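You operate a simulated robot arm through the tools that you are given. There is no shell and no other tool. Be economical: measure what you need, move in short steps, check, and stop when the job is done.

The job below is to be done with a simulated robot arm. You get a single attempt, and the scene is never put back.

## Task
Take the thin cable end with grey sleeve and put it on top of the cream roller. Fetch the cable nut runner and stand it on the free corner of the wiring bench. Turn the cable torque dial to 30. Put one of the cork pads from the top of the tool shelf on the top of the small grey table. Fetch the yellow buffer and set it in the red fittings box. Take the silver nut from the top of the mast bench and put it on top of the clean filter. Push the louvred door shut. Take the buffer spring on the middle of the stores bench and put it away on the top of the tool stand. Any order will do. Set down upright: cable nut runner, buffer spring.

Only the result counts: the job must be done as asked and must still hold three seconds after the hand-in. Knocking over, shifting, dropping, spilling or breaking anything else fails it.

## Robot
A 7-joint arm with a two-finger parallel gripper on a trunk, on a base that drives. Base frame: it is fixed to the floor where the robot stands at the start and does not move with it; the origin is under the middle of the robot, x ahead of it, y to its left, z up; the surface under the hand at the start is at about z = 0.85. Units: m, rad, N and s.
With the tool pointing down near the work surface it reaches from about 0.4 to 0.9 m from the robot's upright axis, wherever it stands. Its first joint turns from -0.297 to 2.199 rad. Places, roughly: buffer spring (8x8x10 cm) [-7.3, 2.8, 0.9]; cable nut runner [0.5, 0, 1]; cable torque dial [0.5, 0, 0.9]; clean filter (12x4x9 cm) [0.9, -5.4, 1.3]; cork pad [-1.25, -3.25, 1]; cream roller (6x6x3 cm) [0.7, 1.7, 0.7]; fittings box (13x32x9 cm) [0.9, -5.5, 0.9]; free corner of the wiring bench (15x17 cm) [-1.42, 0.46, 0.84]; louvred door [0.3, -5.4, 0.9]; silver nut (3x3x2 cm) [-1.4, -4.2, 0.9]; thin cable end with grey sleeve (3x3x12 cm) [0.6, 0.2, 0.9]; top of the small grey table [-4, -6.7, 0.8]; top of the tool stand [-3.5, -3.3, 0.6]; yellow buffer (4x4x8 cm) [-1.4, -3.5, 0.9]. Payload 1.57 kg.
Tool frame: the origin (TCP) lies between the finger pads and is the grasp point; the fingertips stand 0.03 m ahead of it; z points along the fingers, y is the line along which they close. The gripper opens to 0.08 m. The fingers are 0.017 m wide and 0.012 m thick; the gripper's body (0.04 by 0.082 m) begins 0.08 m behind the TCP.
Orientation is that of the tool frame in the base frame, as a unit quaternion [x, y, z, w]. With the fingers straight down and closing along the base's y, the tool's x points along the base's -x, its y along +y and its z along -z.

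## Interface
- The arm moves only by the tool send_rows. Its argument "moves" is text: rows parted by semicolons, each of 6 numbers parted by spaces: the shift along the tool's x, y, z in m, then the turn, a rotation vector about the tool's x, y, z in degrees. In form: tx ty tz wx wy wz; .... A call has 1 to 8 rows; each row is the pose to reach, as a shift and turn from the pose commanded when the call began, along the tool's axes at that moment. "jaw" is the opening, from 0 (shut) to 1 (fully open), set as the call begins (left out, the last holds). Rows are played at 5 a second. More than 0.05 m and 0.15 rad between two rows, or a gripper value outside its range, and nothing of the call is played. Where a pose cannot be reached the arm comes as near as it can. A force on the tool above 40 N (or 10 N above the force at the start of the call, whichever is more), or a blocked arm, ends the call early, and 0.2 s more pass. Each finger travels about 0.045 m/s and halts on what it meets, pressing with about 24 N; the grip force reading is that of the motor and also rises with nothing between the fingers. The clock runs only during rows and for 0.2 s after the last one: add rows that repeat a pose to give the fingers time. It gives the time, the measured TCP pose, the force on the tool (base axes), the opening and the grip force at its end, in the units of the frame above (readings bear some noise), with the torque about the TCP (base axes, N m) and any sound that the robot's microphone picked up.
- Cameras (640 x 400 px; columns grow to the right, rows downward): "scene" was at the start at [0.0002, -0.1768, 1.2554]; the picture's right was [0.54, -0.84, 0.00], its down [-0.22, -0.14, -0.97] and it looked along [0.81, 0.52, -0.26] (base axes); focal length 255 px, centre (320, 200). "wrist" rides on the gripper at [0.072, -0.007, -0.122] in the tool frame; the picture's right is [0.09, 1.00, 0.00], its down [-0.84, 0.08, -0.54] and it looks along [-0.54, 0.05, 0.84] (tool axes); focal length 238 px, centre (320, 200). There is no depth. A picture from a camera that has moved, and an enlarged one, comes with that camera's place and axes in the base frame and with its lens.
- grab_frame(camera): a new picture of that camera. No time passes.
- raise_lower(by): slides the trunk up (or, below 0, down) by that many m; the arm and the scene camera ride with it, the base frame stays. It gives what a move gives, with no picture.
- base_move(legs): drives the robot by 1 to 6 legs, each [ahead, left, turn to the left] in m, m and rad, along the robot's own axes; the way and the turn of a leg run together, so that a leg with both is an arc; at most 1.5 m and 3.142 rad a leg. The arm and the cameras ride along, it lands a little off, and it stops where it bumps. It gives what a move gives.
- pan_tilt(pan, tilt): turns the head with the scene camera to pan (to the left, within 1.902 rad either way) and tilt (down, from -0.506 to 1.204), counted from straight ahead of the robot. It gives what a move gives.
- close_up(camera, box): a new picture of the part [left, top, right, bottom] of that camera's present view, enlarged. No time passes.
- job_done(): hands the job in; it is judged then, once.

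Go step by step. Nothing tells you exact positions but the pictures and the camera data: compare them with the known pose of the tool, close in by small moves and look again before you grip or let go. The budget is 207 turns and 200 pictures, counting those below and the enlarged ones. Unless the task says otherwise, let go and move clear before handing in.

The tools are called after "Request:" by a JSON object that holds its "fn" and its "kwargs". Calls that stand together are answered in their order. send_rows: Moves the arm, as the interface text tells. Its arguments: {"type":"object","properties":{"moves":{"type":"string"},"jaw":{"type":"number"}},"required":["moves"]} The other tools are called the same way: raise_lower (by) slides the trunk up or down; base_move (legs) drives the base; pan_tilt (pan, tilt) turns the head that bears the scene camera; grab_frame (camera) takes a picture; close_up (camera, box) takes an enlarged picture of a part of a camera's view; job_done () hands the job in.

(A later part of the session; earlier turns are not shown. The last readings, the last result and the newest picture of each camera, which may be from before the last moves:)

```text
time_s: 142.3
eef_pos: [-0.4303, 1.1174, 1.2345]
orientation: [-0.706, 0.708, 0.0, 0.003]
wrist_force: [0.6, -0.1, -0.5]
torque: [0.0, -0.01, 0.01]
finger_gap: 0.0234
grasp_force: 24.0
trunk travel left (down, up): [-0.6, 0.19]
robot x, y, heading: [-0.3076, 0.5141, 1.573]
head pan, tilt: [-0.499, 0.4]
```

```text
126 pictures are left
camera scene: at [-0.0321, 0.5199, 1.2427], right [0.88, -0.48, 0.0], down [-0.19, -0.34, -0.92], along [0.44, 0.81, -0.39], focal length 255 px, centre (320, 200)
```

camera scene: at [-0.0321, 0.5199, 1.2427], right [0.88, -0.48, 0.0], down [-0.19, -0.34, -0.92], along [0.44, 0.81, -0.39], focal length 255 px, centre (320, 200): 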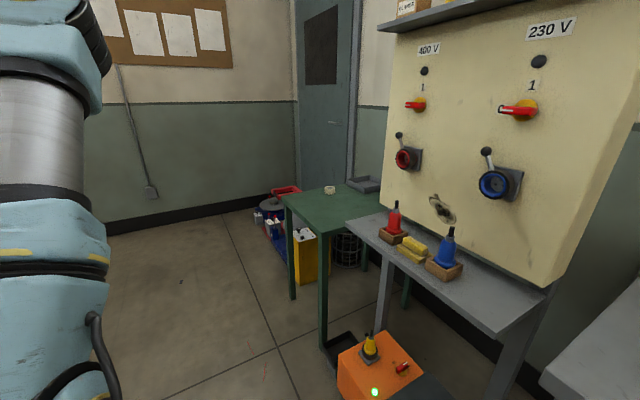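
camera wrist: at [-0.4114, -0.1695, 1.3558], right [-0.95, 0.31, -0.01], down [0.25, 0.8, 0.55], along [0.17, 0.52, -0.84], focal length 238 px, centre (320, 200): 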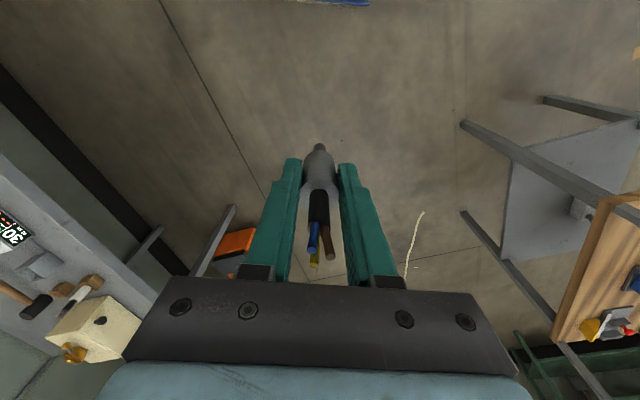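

The small cream roller is on the green table near (.69, 1.72). I'll zoom in, then drive up beside it and face +x.

Request:
{"fn": "close_up", "kwargs": {"camera": "scene", "box": [270, 160, 390, 250]}}

Request:
{"fn": "base_move", "kwargs": {"legs": [[1.09, 0, 0], [0, 0, -1.573]]}}

Request:
{"fn": "grab_frame", "kwargs": {"camera": "wrist"}}

Request:
{"fn": "pan_tilt", "kwargs": {"pan": 0.3, "tilt": 0.5}}

Request:
{"fn": "grab_frame", "kwargs": {"camera": "scene"}}

```text
4.44 times, centred on (330, 205) of scene
camera zoom: at [-0.0321, 0.5199, 1.2427], right [0.88, -0.48, 0.0], down [-0.19, -0.34, -0.92], along [0.44, 0.81, -0.39], focal length 1134 px, centre (276, 178)
```

zoom: 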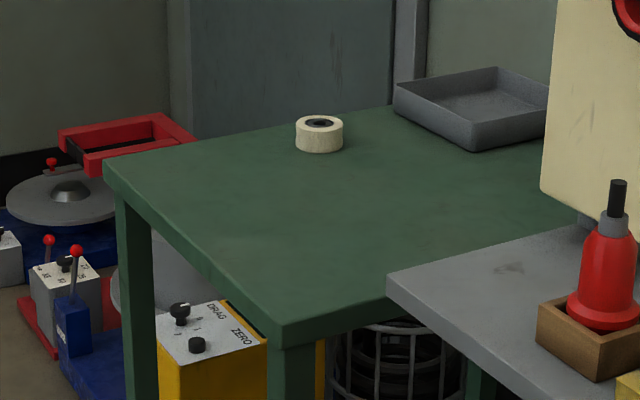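

```text
time_s: 151.7
eef_pos: [0.2763, 1.7709, 1.2348]
orientation: [-0.03, 1.0, -0.003, 0.003]
wrist_force: [-0.8, -0.8, -1.1]
torque: [-0.01, 0.02, 0.01]
finger_gap: 0.0235
grasp_force: 23.9
trunk travel left (down, up): [-0.6, 0.19]
robot x, y, heading: [-0.3183, 1.6124, 0.06]
head pan, tilt: [-0.499, 0.4]
```

```text
124 pictures are left
camera wrist: at [0.205, 1.7604, 1.3558], right [-0.15, 0.99, -0.01], down [0.83, 0.13, 0.55], along [0.54, 0.08, -0.84], focal length 238 px, centre (320, 200)
```

wrist: 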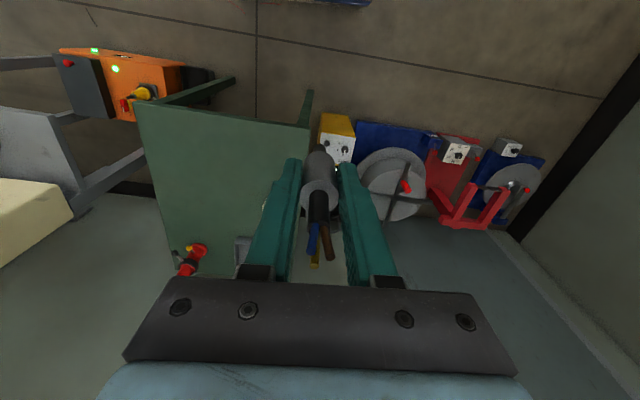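

```text
time_s: 152.8
eef_pos: [0.2759, 1.7705, 1.2341]
orientation: [-0.031, 0.999, -0.002, 0.003]
wrist_force: [-0.5, 0.8, -1.1]
torque: [-0.02, 0.03, 0.02]
finger_gap: 0.0235
grasp_force: 23.7
trunk travel left (down, up): [-0.6, 0.19]
robot x, y, heading: [-0.317, 1.6062, 0.063]
head pan, tilt: [0.3, 0.499]
```

```text
123 pictures are left
camera scene: at [-0.2954, 1.4109, 1.2335], right [0.36, -0.93, 0.0], down [-0.45, -0.17, -0.88], along [0.82, 0.31, -0.48], focal length 255 px, centre (320, 200)
```

scene: 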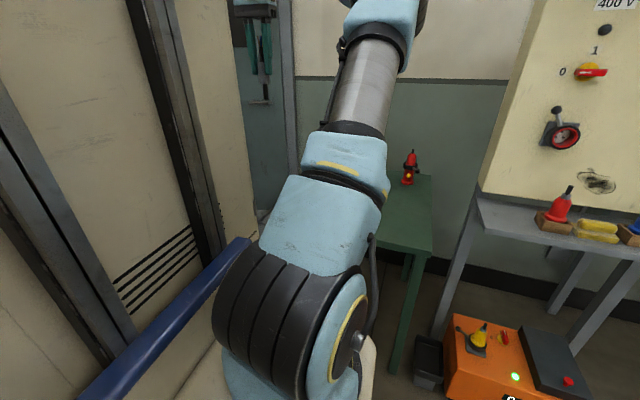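

I'll straighten heading, move ahead a bit and keep slightly right so the wrist camera can see the roller past the cable.

Request:
{"fn": "base_move", "kwargs": {"legs": [[0, 0, -0.061], [0.3, -0.13, 0]]}}

Request:
{"fn": "grab_frame", "kwargs": {"camera": "wrist"}}

```text
time_s: 155.6
eef_pos: [0.5892, 1.6042, 1.2338]
orientation: [0.001, 1.0, -0.003, 0.002]
wrist_force: [0.1, 0.1, -1.3]
torque: [-0.03, 0.06, -0.01]
finger_gap: 0.0233
grasp_force: 24.5
trunk travel left (down, up): [-0.6, 0.19]
robot x, y, heading: [-0.0129, 1.484, 0.003]
head pan, tilt: [0.3, 0.499]
stopped in leg 2: the robot was blocked; the commanded pose is now the measured one
```

```text
122 pictures are left
camera wrist: at [0.5172, 1.5996, 1.3553], right [-0.09, 1.0, -0.01], down [0.83, 0.08, 0.55], along [0.54, 0.04, -0.84], focal length 238 px, centre (320, 200)
```

wrist: 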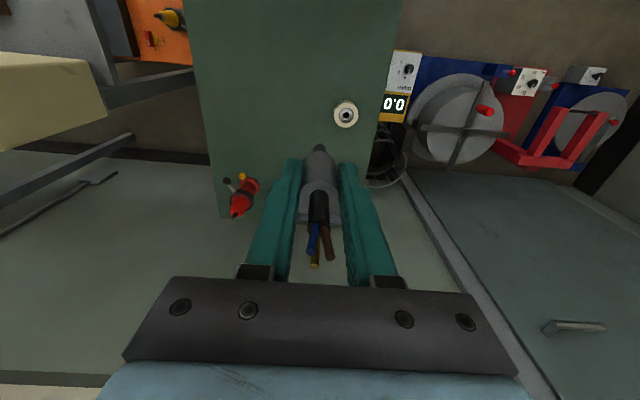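

Request:
{"fn": "close_up", "kwargs": {"camera": "wrist", "box": [310, 85, 390, 145]}}

Request:
{"fn": "base_move", "kwargs": {"legs": [[-0.06, 0.06, 0]]}}

Request:
{"fn": "pan_tilt", "kwargs": {"pan": 0.0, "tilt": 1.0}}

Request:
{"fn": "grab_frame", "kwargs": {"camera": "scene"}}

```text
6.67 times, centred on (350, 115) of wrist
camera zoom: at [0.5172, 1.5996, 1.3553], right [-0.09, 1.0, -0.01], down [0.83, 0.08, 0.55], along [0.54, 0.04, -0.84], focal length 1589 px, centre (120, 767)
```

zoom: 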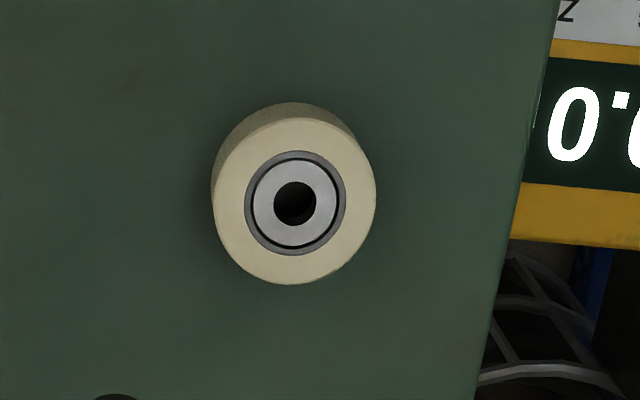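

```text
time_s: 156.7
eef_pos: [0.5285, 1.6651, 1.2331]
orientation: [0.001, 1.0, -0.003, 0.003]
wrist_force: [0.3, 0.1, -1.2]
torque: [-0.02, 0.01, 0.0]
finger_gap: 0.0233
grasp_force: 24.1
trunk travel left (down, up): [-0.6, 0.19]
robot x, y, heading: [-0.075, 1.5446, -0.001]
head pan, tilt: [0.3, 0.499]
```

```text
time_s: 157.6
eef_pos: [0.5274, 1.6646, 1.2334]
orientation: [0.001, 1.0, -0.004, 0.003]
wrist_force: [0.2, 0.3, -0.8]
torque: [0.04, -0.01, 0.01]
finger_gap: 0.0237
grasp_force: 23.7
trunk travel left (down, up): [-0.6, 0.19]
robot x, y, heading: [-0.0742, 1.5385, -0.001]
head pan, tilt: [0.0, 1.0]
```

```text
120 pictures are left
camera scene: at [-0.0827, 1.3149, 1.1925], right [0.0, -1.0, 0.0], down [-0.84, 0.0, -0.54], along [0.54, 0.0, -0.84], focal length 255 px, centre (320, 200)
```

scene: 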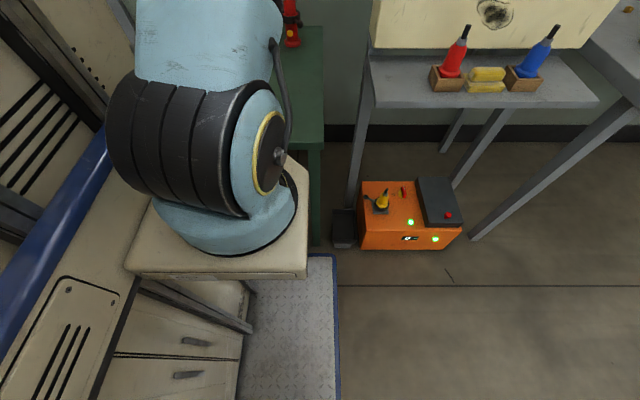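

The roller is flat-topped with a small bore, centred near (.657, 1.671, .74). My base plate reaches 0.40 m ahead, so I stay back here, lower the trunk and extend the arm.

Request:
{"fn": "raise_lower", "kwargs": {"by": -0.15}}

Request:
{"fn": "send_rows", "kwargs": {"moves": "-0.04 0 0 0 0 0; -0.08 0.003 0 0 0 0; -0.115 0.006 0.02 0 0 0; -0.128 0.006 0.06 0 0 0; -0.128 0.006 0.1 0 0 0; -0.128 0.006 0.1 0 0 0"}}

Request:
{"fn": "grab_frame", "kwargs": {"camera": "wrist"}}

Request:
{"fn": "pan_tilt", "kwargs": {"pan": 0.35, "tilt": 0.35}}

Request:
{"fn": "grab_frame", "kwargs": {"camera": "scene"}}

```text
time_s: 159.4
eef_pos: [0.5283, 1.6649, 1.0849]
orientation: [0.001, 1.0, -0.003, 0.002]
wrist_force: [-0.6, 0.2, -0.4]
torque: [-0.02, 0.0, 0.01]
finger_gap: 0.0234
grasp_force: 23.9
trunk travel left (down, up): [-0.45, 0.34]
robot x, y, heading: [-0.0788, 1.5411, 0.002]
head pan, tilt: [0.0, 1.0]
```

```text
time_s: 160.8
eef_pos: [0.6548, 1.6706, 0.984]
orientation: [0.001, 1.0, -0.002, 0.002]
wrist_force: [-0.6, 0.4, -1.6]
torque: [0.0, -0.01, 0.0]
finger_gap: 0.0234
grasp_force: 24.1
trunk travel left (down, up): [-0.45, 0.34]
robot x, y, heading: [-0.0748, 1.5393, -0.002]
head pan, tilt: [0.0, 1.0]
```

```text
119 pictures are left
camera wrist: at [0.5825, 1.6655, 1.105], right [-0.09, 1.0, -0.01], down [0.83, 0.08, 0.55], along [0.54, 0.04, -0.84], focal length 238 px, centre (320, 200)
```

wrist: 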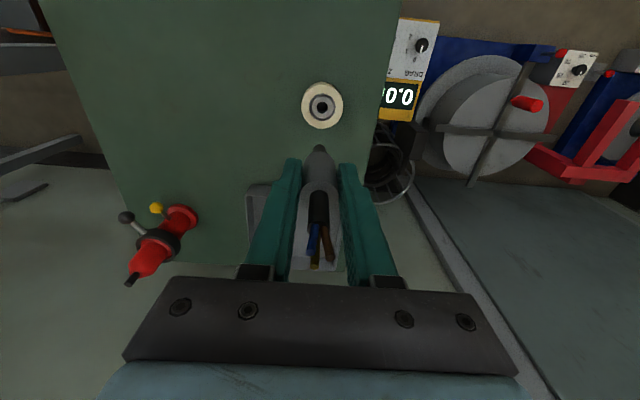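

```text
time_s: 161.8
eef_pos: [0.6533, 1.6699, 0.9835]
orientation: [0.001, 1.0, -0.003, 0.003]
wrist_force: [0.1, 0.1, -1.6]
torque: [-0.01, 0.03, -0.01]
finger_gap: 0.0236
grasp_force: 24.2
trunk travel left (down, up): [-0.45, 0.34]
robot x, y, heading: [-0.0707, 1.5388, 0.002]
head pan, tilt: [0.351, 0.351]
```

```text
118 pictures are left
camera scene: at [-0.065, 1.3469, 1.0971], right [0.35, -0.94, 0.0], down [-0.32, -0.12, -0.94], along [0.88, 0.32, -0.34], focal length 255 px, centre (320, 200)
```

scene: 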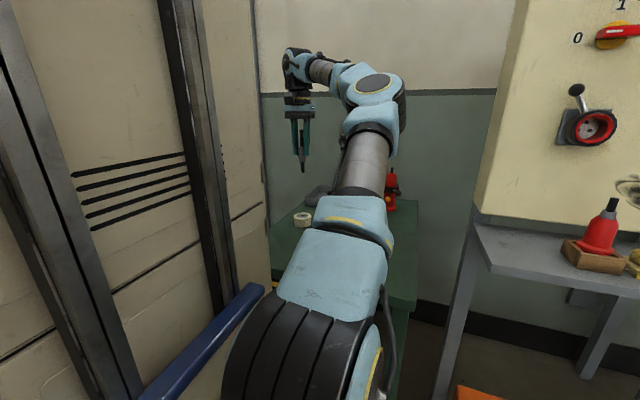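

Request:
{"fn": "close_up", "kwargs": {"camera": "scene", "box": [270, 90, 340, 240]}}

Request:
{"fn": "close_up", "kwargs": {"camera": "wrist", "box": [260, 70, 380, 280]}}

```text
2.67 times, centred on (305, 165) of scene
camera zoom: at [-0.065, 1.3469, 1.0971], right [0.35, -0.94, 0.0], down [-0.32, -0.12, -0.94], along [0.88, 0.32, -0.34], focal length 680 px, centre (360, 293)
```

zoom: 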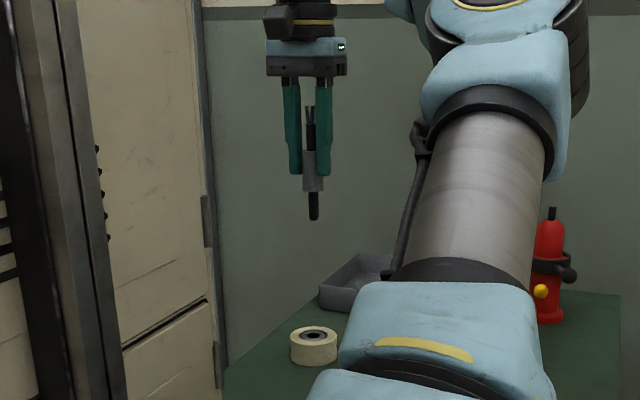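

```text
1.90 times, centred on (320, 175) of wrist
camera zoom: at [0.5824, 1.6655, 1.1053], right [-0.09, 1.0, -0.01], down [0.83, 0.08, 0.55], along [0.54, 0.04, -0.84], focal length 454 px, centre (320, 248)
```

zoom: 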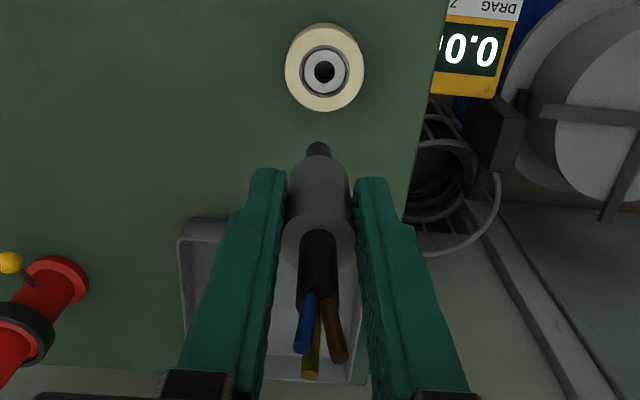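

A thin black stub hangs below the sleeve, and the roller's bore looks slightly wider than it. I'll lower the stub just above the bore and look.

Request:
{"fn": "send_rows", "kwargs": {"moves": "-0.002 0.002 0.04 0 0 0; -0.002 0.002 0.08 0 0 0; -0.002 0.002 0.12 0 0 0; -0.002 0.002 0.15 0 0 0; -0.002 0.002 0.157 0 0 0; -0.002 0.002 0.157 0 0 0"}}

Request:
{"fn": "close_up", "kwargs": {"camera": "wrist", "box": [260, 90, 380, 210]}}

Request:
{"fn": "close_up", "kwargs": {"camera": "scene", "box": [260, 130, 340, 240]}}

```text
time_s: 163.2
eef_pos: [0.6587, 1.6726, 0.8306]
orientation: [0.002, 1.0, -0.003, 0.004]
wrist_force: [1.4, 0.8, 20.9]
torque: [0.04, -0.25, -0.01]
finger_gap: 0.024
grasp_force: 24.2
trunk travel left (down, up): [-0.45, 0.34]
robot x, y, heading: [-0.074, 1.5409, -0.001]
head pan, tilt: [0.351, 0.351]
```

```text
3.33 times, centred on (320, 150) of wrist
camera zoom: at [0.5877, 1.6677, 0.9518], right [-0.09, 1.0, -0.01], down [0.83, 0.08, 0.55], along [0.55, 0.05, -0.84], focal length 794 px, centre (320, 367)
```

zoom: 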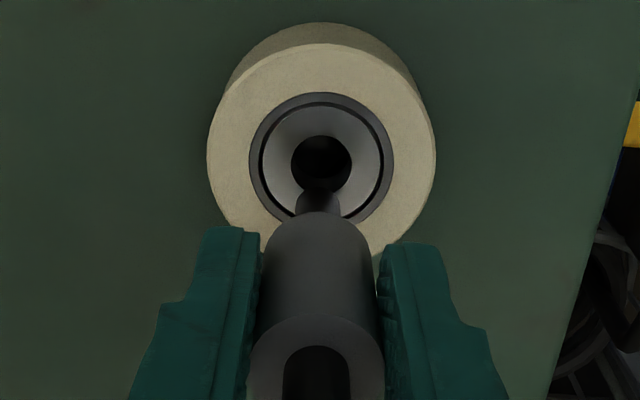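

```text
3.64 times, centred on (300, 185) of scene
camera zoom: at [-0.0657, 1.3468, 1.0974], right [0.35, -0.94, 0.0], down [-0.32, -0.12, -0.94], along [0.88, 0.32, -0.34], focal length 928 px, centre (393, 254)
```

zoom: 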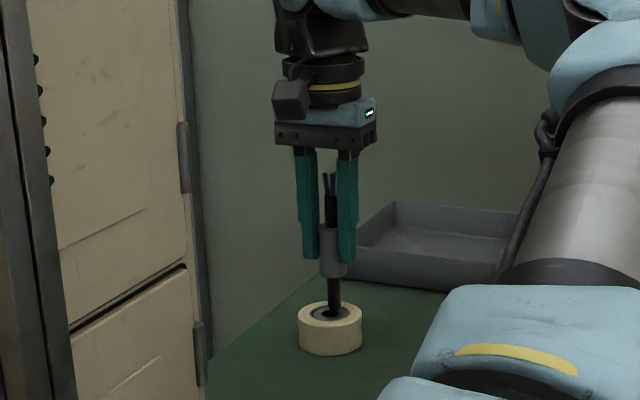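

The stub is touching just beside the bore. I'll lift a few mm and zoom in to align.

Request:
{"fn": "send_rows", "kwargs": {"moves": "0 0 -0.006 0 0 0; 0 0 -0.006 0 0 0"}}

Request:
{"fn": "close_up", "kwargs": {"camera": "wrist", "box": [295, 105, 345, 165]}}

Request:
{"fn": "close_up", "kwargs": {"camera": "scene", "box": [280, 185, 320, 235]}}

```text
time_s: 163.8
eef_pos: [0.6605, 1.6708, 0.8327]
orientation: [0.0, 1.0, -0.003, 0.002]
wrist_force: [-0.9, -0.2, -1.3]
torque: [0.0, 0.02, 0.01]
finger_gap: 0.0234
grasp_force: 24.2
trunk travel left (down, up): [-0.45, 0.34]
robot x, y, heading: [-0.0738, 1.543, 0.005]
head pan, tilt: [0.351, 0.351]
```

```text
6.67 times, centred on (320, 135) of wrist
camera zoom: at [0.5881, 1.6671, 0.9545], right [-0.09, 1.0, -0.01], down [0.83, 0.08, 0.54], along [0.54, 0.04, -0.84], focal length 1589 px, centre (320, 633)
```

zoom: 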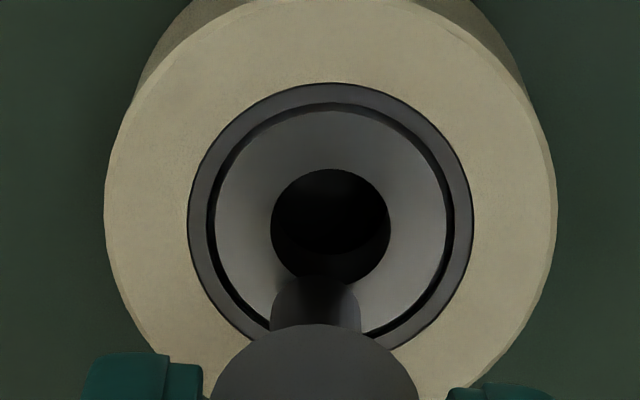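

```text
8.00 times, centred on (300, 210) of scene
camera zoom: at [-0.065, 1.3469, 1.097], right [0.35, -0.94, 0.0], down [-0.32, -0.12, -0.94], along [0.88, 0.32, -0.34], focal length 2041 px, centre (480, 120)
```

zoom: 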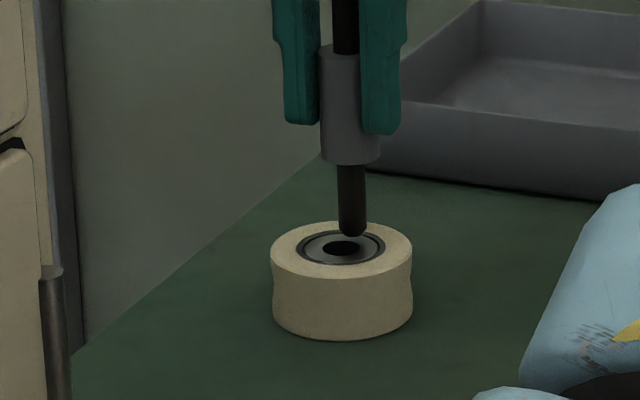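

The cable leans about 5° so its tip is ~8 mm forward of the bore. I'll raise slightly, tilt to straighten it and re-centre.

Request:
{"fn": "send_rows", "kwargs": {"moves": "0 0 -0.008 0 0 0; 0.001 0.001 -0.008 0 2.5 0; 0.002 0.002 -0.008 0 5 0; 0.002 0.002 -0.008 0 5 0"}}

Request:
{"fn": "close_up", "kwargs": {"camera": "wrist", "box": [290, 100, 350, 170]}}

Request:
{"fn": "close_up", "kwargs": {"camera": "scene", "box": [280, 185, 320, 235]}}

```text
time_s: 164.8
eef_pos: [0.6575, 1.6735, 0.8412]
orientation: [0.001, 0.999, -0.003, -0.041]
wrist_force: [0.1, 0.1, -1.0]
torque: [0.0, 0.01, -0.01]
finger_gap: 0.0234
grasp_force: 23.7
trunk travel left (down, up): [-0.45, 0.34]
robot x, y, heading: [-0.0714, 1.5391, 0.002]
head pan, tilt: [0.351, 0.351]
```

```text
5.71 times, centred on (320, 135) of wrist
camera zoom: at [0.5968, 1.6684, 0.9695], right [-0.09, 1.0, 0.0], down [0.88, 0.08, 0.47], along [0.47, 0.04, -0.88], focal length 1362 px, centre (320, 571)
```

zoom: 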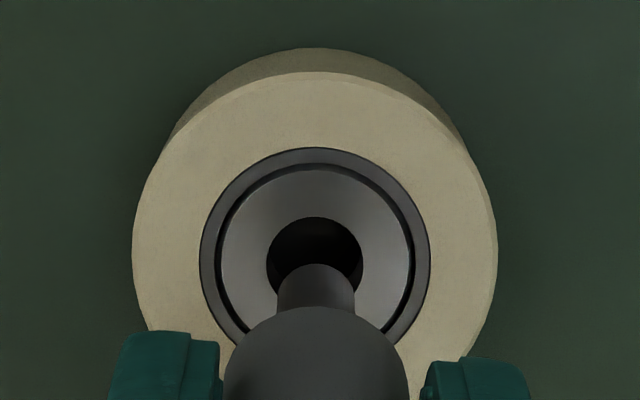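

```text
8.00 times, centred on (300, 210) of scene
camera zoom: at [-0.065, 1.3469, 1.0972], right [0.35, -0.94, 0.0], down [-0.32, -0.12, -0.94], along [0.88, 0.32, -0.34], focal length 2041 px, centre (480, 120)
```

zoom: 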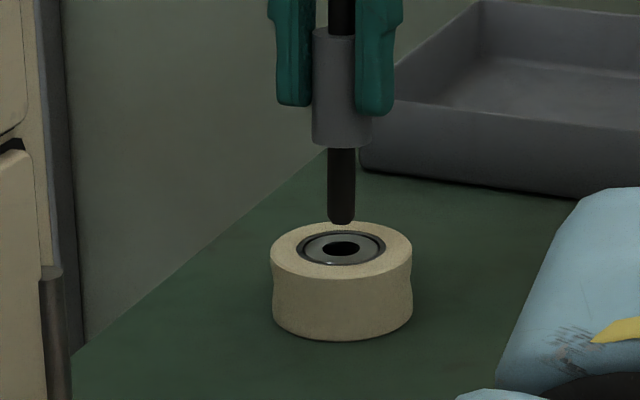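

Now aligned in both views within a couple of mm. I'll lower gently to see whether it enters the bore.

Request:
{"fn": "send_rows", "kwargs": {"moves": "0.0012 0 0.005 0 0 0; 0.0007 0 0.01 0 0 0; 0.0003 0 0.015 0 0 0; -0.0001 0 0.02 0 0 0; -0.0001 0 0.02 0 0 0"}}

Request:
{"fn": "close_up", "kwargs": {"camera": "scene", "box": [280, 185, 320, 235]}}

Request:
{"fn": "close_up", "kwargs": {"camera": "wrist", "box": [290, 100, 350, 170]}}

```text
time_s: 165.8
eef_pos: [0.6552, 1.6743, 0.8292]
orientation: [0.001, 0.999, -0.002, -0.039]
wrist_force: [-5.9, -4.9, 18.4]
torque: [-0.37, 0.39, -0.02]
finger_gap: 0.0235
grasp_force: 23.9
trunk travel left (down, up): [-0.45, 0.34]
robot x, y, heading: [-0.0767, 1.5422, 0.006]
head pan, tilt: [0.351, 0.351]
stopped in row 5: the force on the tool passed its limit at 44 N (the readings are from after the stop); the commanded pose is now the measured one
```

```text
8.00 times, centred on (300, 210) of scene
camera zoom: at [-0.0658, 1.3466, 1.0971], right [0.35, -0.94, 0.0], down [-0.32, -0.12, -0.94], along [0.88, 0.32, -0.34], focal length 2041 px, centre (480, 120)
```

zoom: 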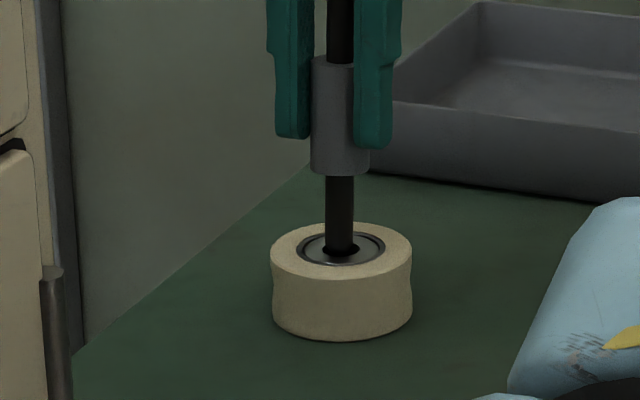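

```text
5.71 times, centred on (320, 135) of wrist
camera zoom: at [0.5935, 1.6678, 0.956], right [-0.09, 1.0, 0.0], down [0.88, 0.08, 0.48], along [0.47, 0.05, -0.88], focal length 1362 px, centre (320, 571)
```

zoom: 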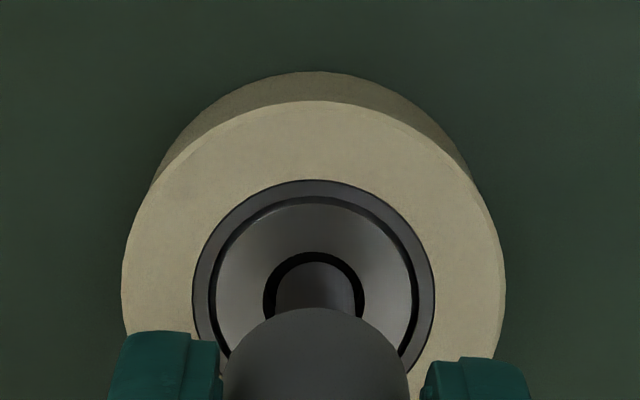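

The bore seems solid to collision, so the cable must stand on its stub. I'll check its verticality precisely before a staged release.

Request:
{"fn": "close_up", "kwargs": {"camera": "wrist", "box": [270, 110, 370, 280]}}

Request:
{"fn": "close_up", "kwargs": {"camera": "scene", "box": [275, 160, 325, 235]}}

```text
2.35 times, centred on (320, 195) of wrist
camera zoom: at [0.5935, 1.6678, 0.956], right [-0.09, 1.0, 0.0], down [0.88, 0.08, 0.48], along [0.47, 0.05, -0.88], focal length 561 px, centre (320, 212)
```

zoom: 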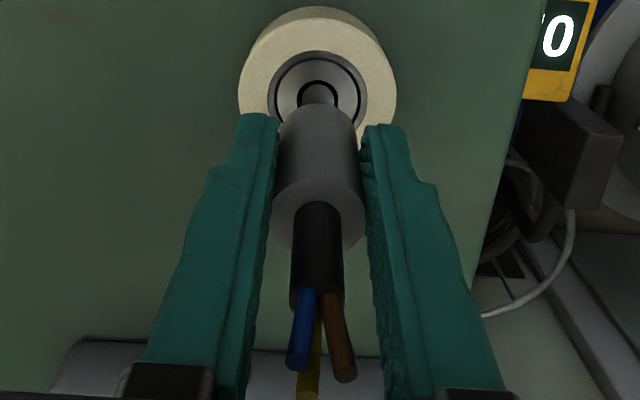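

```text
5.33 times, centred on (300, 198) of scene
camera zoom: at [-0.0658, 1.3466, 1.0971], right [0.35, -0.94, 0.0], down [-0.32, -0.12, -0.94], along [0.88, 0.32, -0.34], focal length 1361 px, centre (427, 213)
```

zoom: 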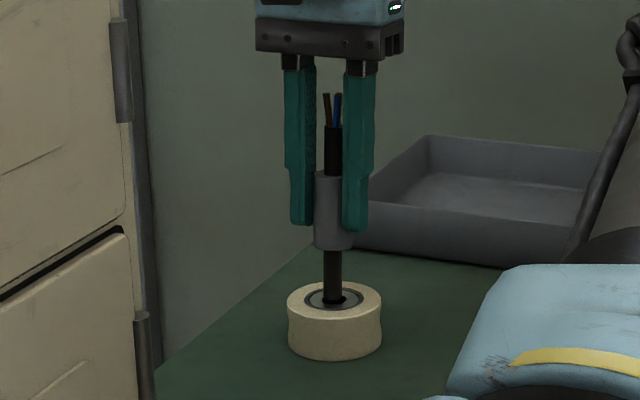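

The numbers show the cable was vertical before my tilt and merely offset in the pads. I'll undo the tilt while keeping the tip over the roller centre.

Request:
{"fn": "send_rows", "kwargs": {"moves": "-0.0006 0 -0.008 0 0 0; 0.003 0 -0.0077 0 -2.5 0; 0.0076 0 -0.0074 0 -4.8 0; 0.0076 0 -0.0074 0 -4.8 0"}}

Request:
{"fn": "close_up", "kwargs": {"camera": "wrist", "box": [270, 110, 370, 280]}}

Request:
{"fn": "close_up", "kwargs": {"camera": "scene", "box": [275, 160, 325, 235]}}

```text
time_s: 166.8
eef_pos: [0.6494, 1.6736, 0.8359]
orientation: [0.002, 1.0, -0.001, 0.003]
wrist_force: [0.0, -0.1, -0.6]
torque: [-0.01, 0.02, 0.01]
finger_gap: 0.0238
grasp_force: 23.5
trunk travel left (down, up): [-0.45, 0.34]
robot x, y, heading: [-0.0731, 1.5412, 0.002]
head pan, tilt: [0.351, 0.351]
```

```text
2.35 times, centred on (320, 195) of wrist
camera zoom: at [0.5779, 1.6682, 0.9571], right [-0.09, 1.0, 0.0], down [0.83, 0.08, 0.55], along [0.55, 0.05, -0.84], focal length 561 px, centre (320, 212)
```

zoom: 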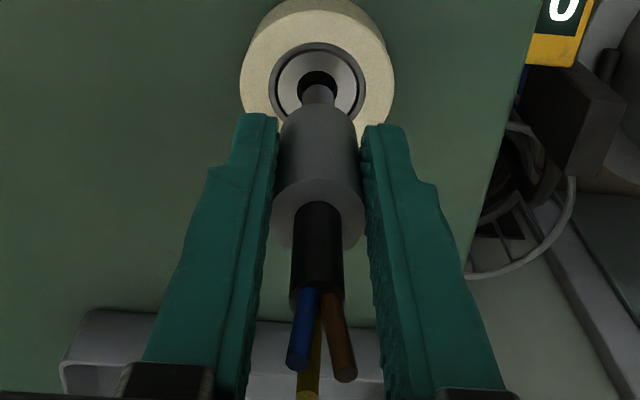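

```text
5.33 times, centred on (300, 198) of scene
camera zoom: at [-0.065, 1.3469, 1.0972], right [0.35, -0.94, 0.0], down [-0.32, -0.12, -0.94], along [0.88, 0.32, -0.34], focal length 1361 px, centre (427, 213)
```

zoom: 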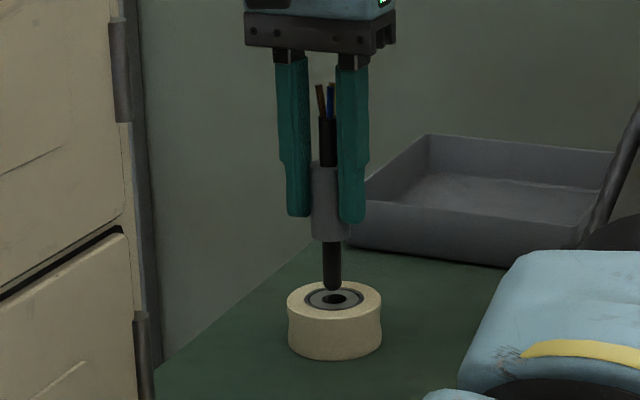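

The right correction is about +2°. I'll apply that, touch down, then open by only ~1 mm per side so the fingers still cage it.

Request:
{"fn": "send_rows", "kwargs": {"moves": "0 0 0 0 2.2 0; 0 0 0.003 0 2.2 0; 0 0 0.006 0 2.2 0; 0 0 0.006 0 2.2 0"}}

Request:
{"fn": "close_up", "kwargs": {"camera": "scene", "box": [275, 160, 325, 235]}}

Request:
{"fn": "close_up", "kwargs": {"camera": "wrist", "box": [270, 110, 370, 280]}}

```text
time_s: 167.8
eef_pos: [0.65, 1.6733, 0.8293]
orientation: [0.001, 1.0, -0.002, -0.015]
wrist_force: [0.9, -0.6, 3.9]
torque: [-0.03, -0.03, -0.01]
finger_gap: 0.0236
grasp_force: 23.8
trunk travel left (down, up): [-0.45, 0.34]
robot x, y, heading: [-0.0732, 1.5407, 0.003]
head pan, tilt: [0.351, 0.351]
```

```text
5.33 times, centred on (300, 198) of scene
camera zoom: at [-0.0652, 1.3468, 1.0973], right [0.35, -0.94, 0.0], down [-0.32, -0.12, -0.94], along [0.88, 0.32, -0.34], focal length 1361 px, centre (427, 213)
```

zoom: 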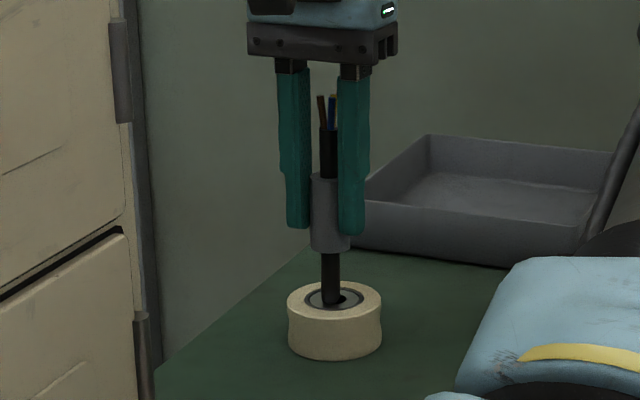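

```text
2.35 times, centred on (320, 195) of wrist
camera zoom: at [0.5818, 1.6679, 0.953], right [-0.09, 1.0, 0.0], down [0.85, 0.08, 0.52], along [0.51, 0.05, -0.86], focal length 561 px, centre (320, 212)
```

zoom: 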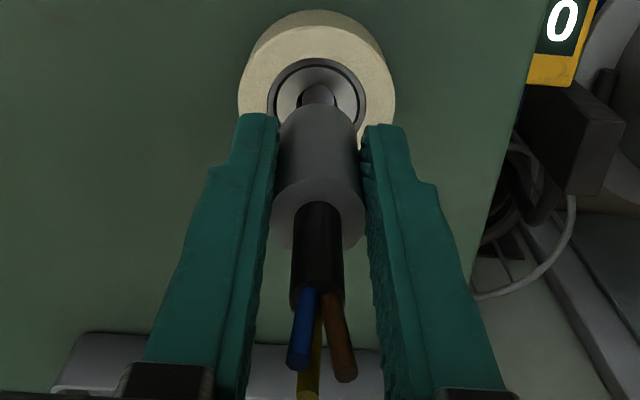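

Request:
{"fn": "send_rows", "kwargs": {"moves": "0 0 0.001 0 0 0; 0 0 0.001 0 0 0; 0 0 0.001 0 0 0", "jaw": 0.32}}

Request:
{"fn": "close_up", "kwargs": {"camera": "wrist", "box": [270, 110, 370, 280]}}

Request:
{"fn": "close_up", "kwargs": {"camera": "scene", "box": [275, 160, 325, 235]}}

```text
time_s: 168.6
eef_pos: [0.6491, 1.6723, 0.8267]
orientation: [0.001, 1.0, -0.002, -0.017]
wrist_force: [-0.3, -0.1, 0.8]
torque: [0.02, 0.01, 0.02]
finger_gap: 0.0256
grasp_force: 0.0
trunk travel left (down, up): [-0.45, 0.34]
robot x, y, heading: [-0.0755, 1.5424, 0.002]
head pan, tilt: [0.351, 0.351]
```

```text
2.35 times, centred on (320, 195) of wrist
camera zoom: at [0.5821, 1.6674, 0.951], right [-0.09, 1.0, 0.0], down [0.85, 0.08, 0.51], along [0.51, 0.05, -0.86], focal length 561 px, centre (320, 212)
```

zoom: 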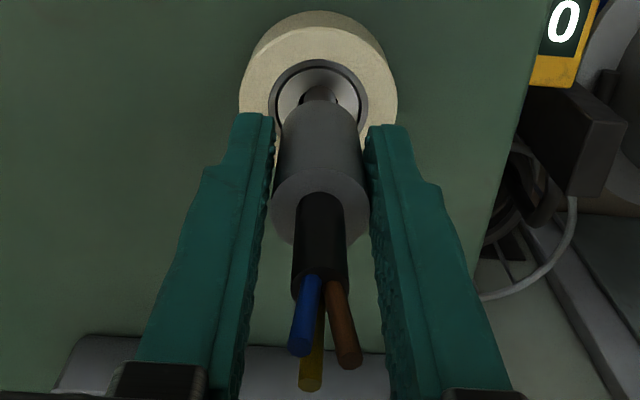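

```text
5.33 times, centred on (300, 198) of scene
camera zoom: at [-0.0651, 1.3469, 1.0972], right [0.35, -0.94, 0.0], down [-0.32, -0.12, -0.94], along [0.88, 0.32, -0.34], focal length 1361 px, centre (427, 213)
```

zoom: 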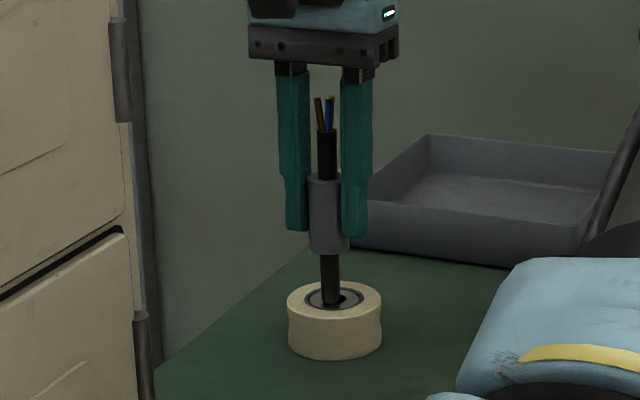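

It stands with the fingers loose. I'll wait a little and open slightly more.

Request:
{"fn": "send_rows", "kwargs": {"moves": "0 0 0 0 0 0; 0 0 0 0 0 0; 0 0 0 0 0 0; 0 0 0 0 0 0; 0 0 0 0 0 0", "jaw": 0.38}}

Request:
{"fn": "close_up", "kwargs": {"camera": "wrist", "box": [270, 110, 370, 280]}}

Request:
{"fn": "close_up", "kwargs": {"camera": "scene", "box": [275, 160, 325, 235]}}

```text
time_s: 169.8
eef_pos: [0.6491, 1.6732, 0.8267]
orientation: [0.001, 1.0, -0.002, -0.017]
wrist_force: [0.0, -0.9, 0.1]
torque: [0.01, -0.02, -0.02]
finger_gap: 0.0304
grasp_force: 0.1
trunk travel left (down, up): [-0.45, 0.34]
robot x, y, heading: [-0.0752, 1.5435, 0.006]
head pan, tilt: [0.351, 0.351]
```

```text
2.35 times, centred on (320, 195) of wrist
camera zoom: at [0.5821, 1.6674, 0.9512], right [-0.09, 1.0, 0.0], down [0.85, 0.08, 0.51], along [0.51, 0.05, -0.86], focal length 561 px, centre (320, 212)
```

zoom: 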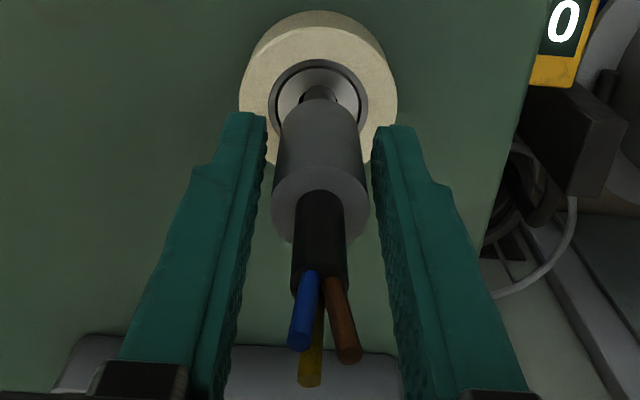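

```text
5.33 times, centred on (300, 198) of scene
camera zoom: at [-0.0651, 1.3469, 1.0972], right [0.35, -0.94, 0.0], down [-0.32, -0.12, -0.94], along [0.88, 0.32, -0.34], focal length 1361 px, centre (427, 213)
```

zoom: 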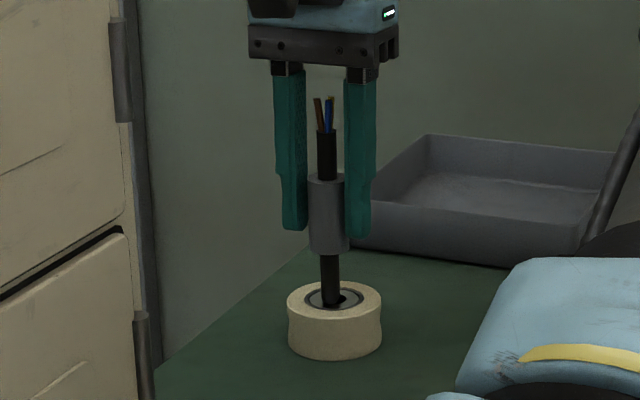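

It stands freely. I'll open fully and lift straight away.

Request:
{"fn": "send_rows", "kwargs": {"moves": "0 0 0 0 0 0; 0 0 0 0 0 0; 0 0 0 0 0 0; 0 0 -0.02 0 0 0; 0 0 -0.05 0 0 0; 0 0 -0.09 0 0 0; 0 0 -0.14 0 -1 0; 0 0 -0.18 0 -2 0", "jaw": 0.9}}

Request:
{"fn": "grab_frame", "kwargs": {"camera": "wrist"}}

Request:
{"fn": "close_up", "kwargs": {"camera": "scene", "box": [265, 140, 335, 240]}}

```text
time_s: 171.6
eef_pos: [0.6546, 1.6725, 1.0109]
orientation: [0.001, 1.0, -0.002, 0.001]
wrist_force: [0.4, -0.1, -0.6]
torque: [0.0, 0.03, 0.02]
finger_gap: 0.0721
grasp_force: 0.0
trunk travel left (down, up): [-0.45, 0.34]
robot x, y, heading: [-0.0747, 1.5416, 0.004]
head pan, tilt: [0.351, 0.351]
```

```text
97 pictures are left
camera wrist: at [0.5822, 1.6666, 1.1335], right [-0.09, 1.0, 0.0], down [0.84, 0.08, 0.54], along [0.54, 0.05, -0.84], focal length 238 px, centre (320, 200)
```

wrist: 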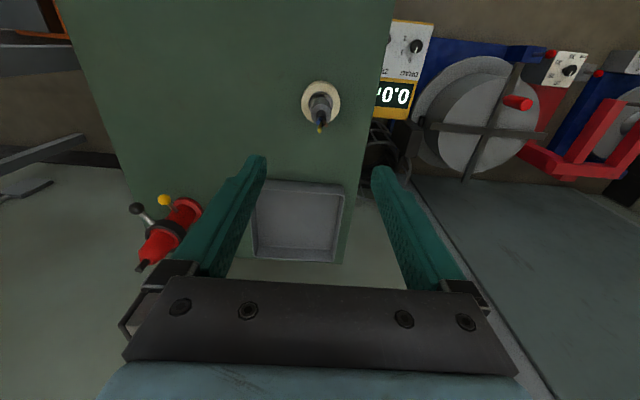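

```text
4.00 times, centred on (300, 190) of scene
camera zoom: at [-0.065, 1.3468, 1.0971], right [0.35, -0.94, 0.0], down [-0.32, -0.12, -0.94], along [0.88, 0.32, -0.34], focal length 1020 px, centre (400, 240)
```

zoom: 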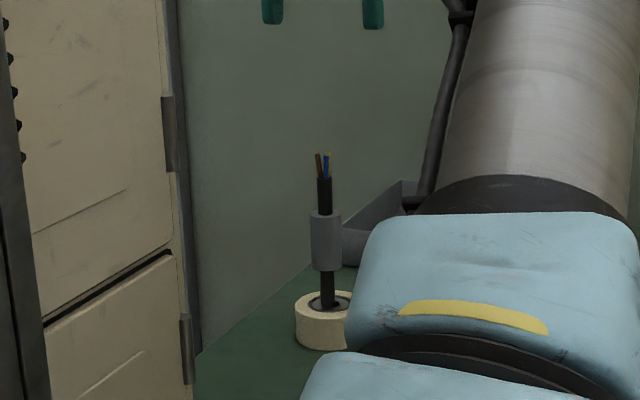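

The cable end stands on the roller. I'll retract, raise the trunk, and drive south to the red mast bench and tool shelf area.

Request:
{"fn": "raise_lower", "kwargs": {"by": 0.2}}

Request:
{"fn": "send_rows", "kwargs": {"moves": "0.04 -0.02 0 0 0 0; 0.08 -0.04 0 0 0 0; 0.12 -0.06 0 0 0 0; 0.14 -0.06 0 0 0 0"}}

Request:
{"fn": "base_move", "kwargs": {"legs": [[-0.34, 0, 0], [0, -1.4, 0], [0, -1.4, 0], [0, 0, -2.2]]}}

Request:
{"fn": "pan_tilt", "kwargs": {"pan": 0.1, "tilt": 0.35}}

Request:
{"fn": "grab_frame", "kwargs": {"camera": "scene"}}

```text
time_s: 173.8
eef_pos: [0.6538, 1.6724, 1.2115]
orientation: [0.001, 1.0, -0.001, 0.001]
wrist_force: [0.6, 0.0, 0.6]
torque: [0.0, 0.02, -0.02]
finger_gap: 0.0721
grasp_force: 0.0
trunk travel left (down, up): [-0.65, 0.14]
robot x, y, heading: [-0.0702, 1.5374, -0.003]
head pan, tilt: [0.351, 0.351]
```

```text
time_s: 174.8
eef_pos: [0.514, 1.6132, 1.2103]
orientation: [0.001, 1.0, -0.001, 0.002]
wrist_force: [-0.3, 0.2, -0.4]
torque: [-0.01, 0.03, -0.02]
finger_gap: 0.072
grasp_force: 0.0
trunk travel left (down, up): [-0.65, 0.14]
robot x, y, heading: [-0.0759, 1.5409, 0.005]
head pan, tilt: [0.351, 0.351]
```

```text
time_s: 195.3
eef_pos: [-0.6002, -1.8023, 1.2109]
orientation: [0.876, 0.483, -0.002, -0.002]
wrist_force: [0.1, -0.4, 0.4]
torque: [0.01, 0.0, -0.02]
finger_gap: 0.072
grasp_force: 0.1
trunk travel left (down, up): [-0.65, 0.14]
robot x, y, heading: [-0.3468, -1.2677, -2.131]
head pan, tilt: [0.351, 0.351]
```

```text
time_s: 196.1
eef_pos: [-0.6002, -1.8017, 1.2112]
orientation: [0.875, 0.483, -0.001, -0.002]
wrist_force: [-0.4, 0.6, 0.8]
torque: [0.0, 0.0, 0.01]
finger_gap: 0.0718
grasp_force: 0.0
trunk travel left (down, up): [-0.65, 0.14]
robot x, y, heading: [-0.3505, -1.2655, -2.128]
head pan, tilt: [0.099, 0.351]
```

```text
95 pictures are left
camera scene: at [-0.5399, -1.1564, 1.2972], right [-0.9, 0.44, 0.0], down [0.15, 0.31, -0.94], along [-0.41, -0.84, -0.34], focal length 255 px, centre (320, 200)
```

scene: 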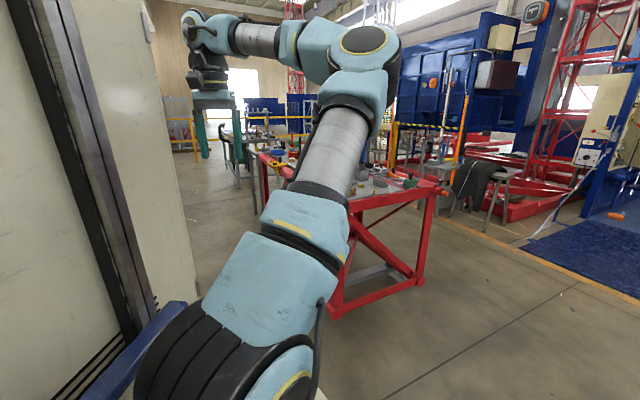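

The red bench runs from y ≈ -2.1 southwards with its east edge at x ≈ -1.13. I'll drive along its east side facing -x.

Request:
{"fn": "base_move", "kwargs": {"legs": [[0, 0, -1.013], [0, 1.1, 0], [0, 1.0, 0], [0.15, 0, 0]]}}

Request:
{"fn": "pan_tilt", "kwargs": {"pan": 0.15, "tilt": 0.45}}

Request:
{"fn": "grab_frame", "kwargs": {"camera": "scene"}}

Request:
{"fn": "grab_frame", "kwargs": {"camera": "wrist"}}

```text
time_s: 210.1
eef_pos: [-1.0668, -3.4396, 1.2122]
orientation: [1.0, -0.005, 0.0, -0.002]
wrist_force: [-0.3, 0.1, 1.0]
torque: [0.0, 0.03, 0.03]
finger_gap: 0.0721
grasp_force: 0.1
trunk travel left (down, up): [-0.65, 0.14]
robot x, y, heading: [-0.4759, -3.3737, 3.136]
head pan, tilt: [0.099, 0.351]
```

```text
time_s: 210.7
eef_pos: [-1.0684, -3.439, 1.2102]
orientation: [1.0, -0.003, -0.001, -0.002]
wrist_force: [-1.0, -0.7, 0.1]
torque: [-0.02, 0.01, 0.01]
finger_gap: 0.0722
grasp_force: 0.1
trunk travel left (down, up): [-0.65, 0.14]
robot x, y, heading: [-0.48, -3.3759, 3.135]
head pan, tilt: [0.15, 0.45]
```

```text
94 pictures are left
camera scene: at [-0.4867, -3.1529, 1.288], right [-0.14, 0.99, 0.0], down [0.43, 0.06, -0.9], along [-0.89, -0.13, -0.43], focal length 255 px, centre (320, 200)
```

scene: 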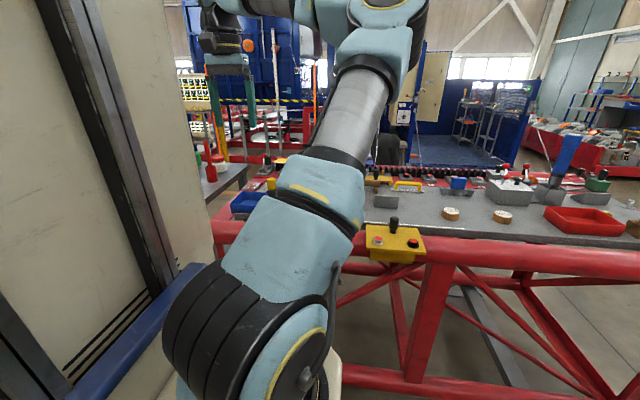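

```text
93 pictures are left
camera wrist: at [-0.9941, -3.4328, 1.3328], right [0.08, -1.0, 0.0], down [-0.84, -0.07, 0.54], along [-0.54, -0.04, -0.84], focal length 238 px, centre (320, 200)
```

wrist: 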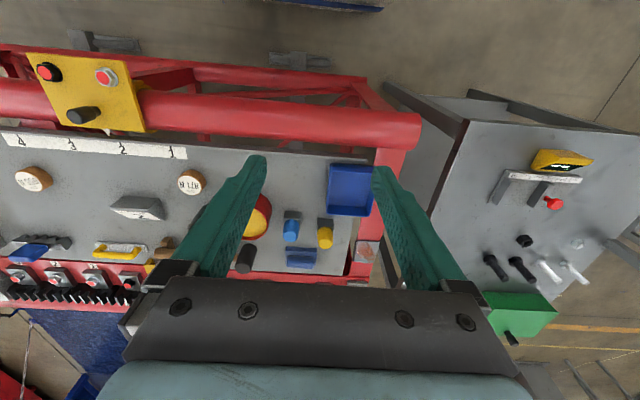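

I see the bench items: round discs, a blue tray, and blue and yellow cylinders. I'll zoom in for identification.

Request:
{"fn": "close_up", "kwargs": {"camera": "wrist", "box": [0, 120, 250, 290]}}

Request:
{"fn": "close_up", "kwargs": {"camera": "wrist", "box": [220, 150, 400, 290]}}

Request:
{"fn": "close_up", "kwargs": {"camera": "scene", "box": [360, 130, 640, 270]}}

```text
2.35 times, centred on (125, 205) of wrist
camera zoom: at [-0.9941, -3.4328, 1.3328], right [0.08, -1.0, 0.0], down [-0.84, -0.07, 0.54], along [-0.54, -0.04, -0.84], focal length 561 px, centre (779, 188)
```

zoom: 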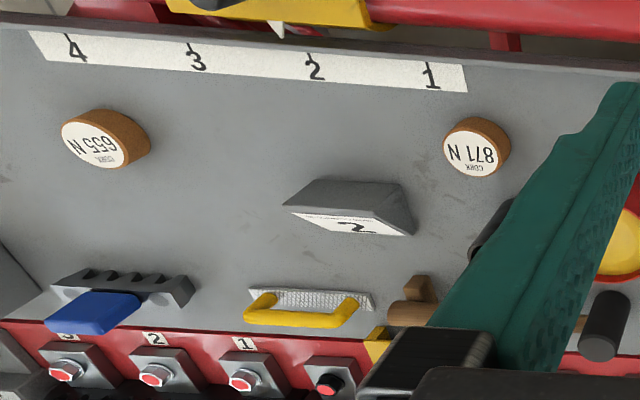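

```text
2.86 times, centred on (310, 220) of wrist
camera zoom: at [-0.9941, -3.4328, 1.3328], right [0.08, -1.0, 0.0], down [-0.84, -0.07, 0.54], along [-0.54, -0.04, -0.84], focal length 681 px, centre (349, 143)
```

zoom: 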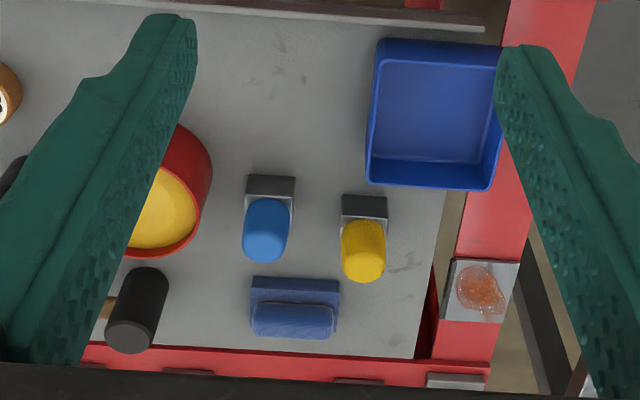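

```text
2.29 times, centred on (500, 200) of scene
camera zoom: at [-0.4867, -3.1529, 1.288], right [-0.14, 0.99, 0.0], down [0.43, 0.06, -0.9], along [-0.89, -0.13, -0.43], focal length 583 px, centre (-91, 200)
```

zoom: 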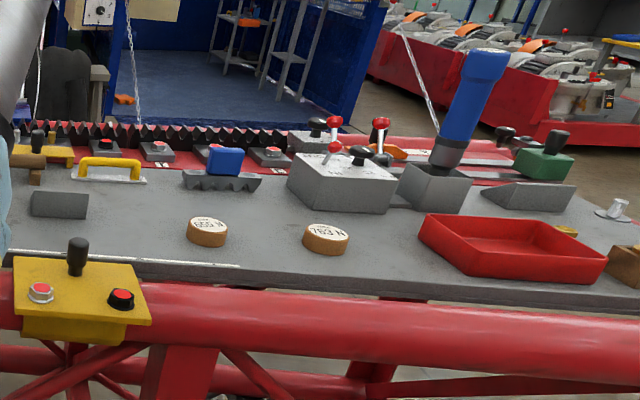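

The discs are the cork pads (e.g. "871 N CORK"), and the yellow buffer stands near (-1.353, -3.472) with its top at about .95. I'll move in over the buffer.

Request:
{"fn": "base_move", "kwargs": {"legs": [[0.12, 0, 0]]}}

Request:
{"fn": "send_rows", "kwargs": {"moves": "-0.04 0.008 0.02 0 0 0; -0.08 0.016 0.05 0 0 0; -0.12 0.025 0.08 0 0 0; -0.16 0.033 0.11 0 0 0; -0.16 0.033 0.14 0 0 0; -0.16 0.033 0.14 0 0 0", "jaw": 0.75}}

Request:
{"fn": "grab_frame", "kwargs": {"camera": "wrist"}}

```text
time_s: 212.0
eef_pos: [-1.1867, -3.4388, 1.2107]
orientation: [1.0, -0.004, -0.001, -0.002]
wrist_force: [-0.3, 0.3, 0.7]
torque: [0.02, 0.0, -0.01]
finger_gap: 0.0718
grasp_force: 0.1
trunk travel left (down, up): [-0.65, 0.14]
robot x, y, heading: [-0.5996, -3.3696, 3.132]
head pan, tilt: [0.15, 0.45]
```

```text
refused: row 2 steps farther than a row can; nothing moved
```

```text
89 pictures are left
camera wrist: at [-1.1147, -3.4323, 1.3328], right [0.08, -1.0, 0.0], down [-0.84, -0.07, 0.54], along [-0.54, -0.04, -0.84], focal length 238 px, centre (320, 200)
```

wrist: 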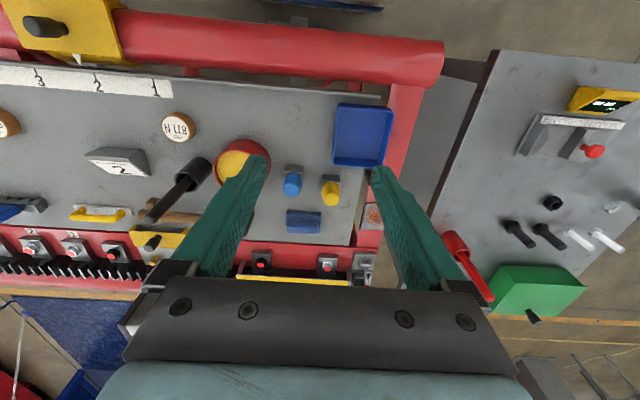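

Request:
{"fn": "send_rows", "kwargs": {"moves": "-0.032 0.006 0.02 0 0 0; -0.064 0.012 0.045 0 0 0; -0.096 0.019 0.07 0 0 0; -0.128 0.026 0.1 0 0 0; -0.16 0.032 0.13 0 0 0; -0.16 0.032 0.17 0 0 0; -0.16 0.032 0.17 0 0 0", "jaw": 0.75}}

Request:
{"fn": "grab_frame", "kwargs": {"camera": "wrist"}}

```text
time_s: 213.6
eef_pos: [-1.3438, -3.4676, 1.0445]
orientation: [1.0, -0.004, -0.002, -0.002]
wrist_force: [0.2, -0.2, -0.7]
torque: [-0.03, -0.01, 0.0]
finger_gap: 0.06
grasp_force: 0.1
trunk travel left (down, up): [-0.65, 0.14]
robot x, y, heading: [-0.6003, -3.3746, 3.138]
head pan, tilt: [0.15, 0.45]
```

```text
88 pictures are left
camera wrist: at [-1.2711, -3.4615, 1.1659], right [0.08, -1.0, 0.0], down [-0.84, -0.07, 0.54], along [-0.54, -0.04, -0.84], focal length 238 px, centre (320, 200)
```

wrist: 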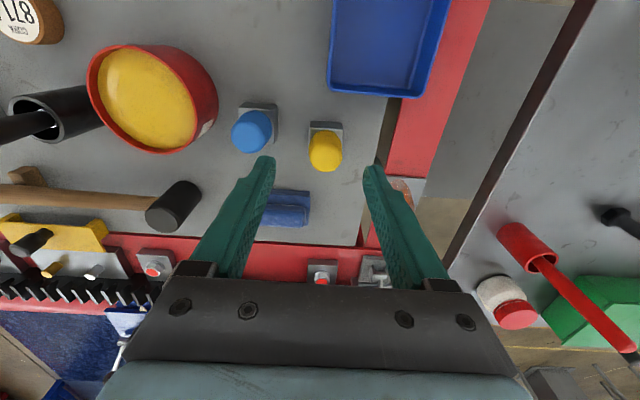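

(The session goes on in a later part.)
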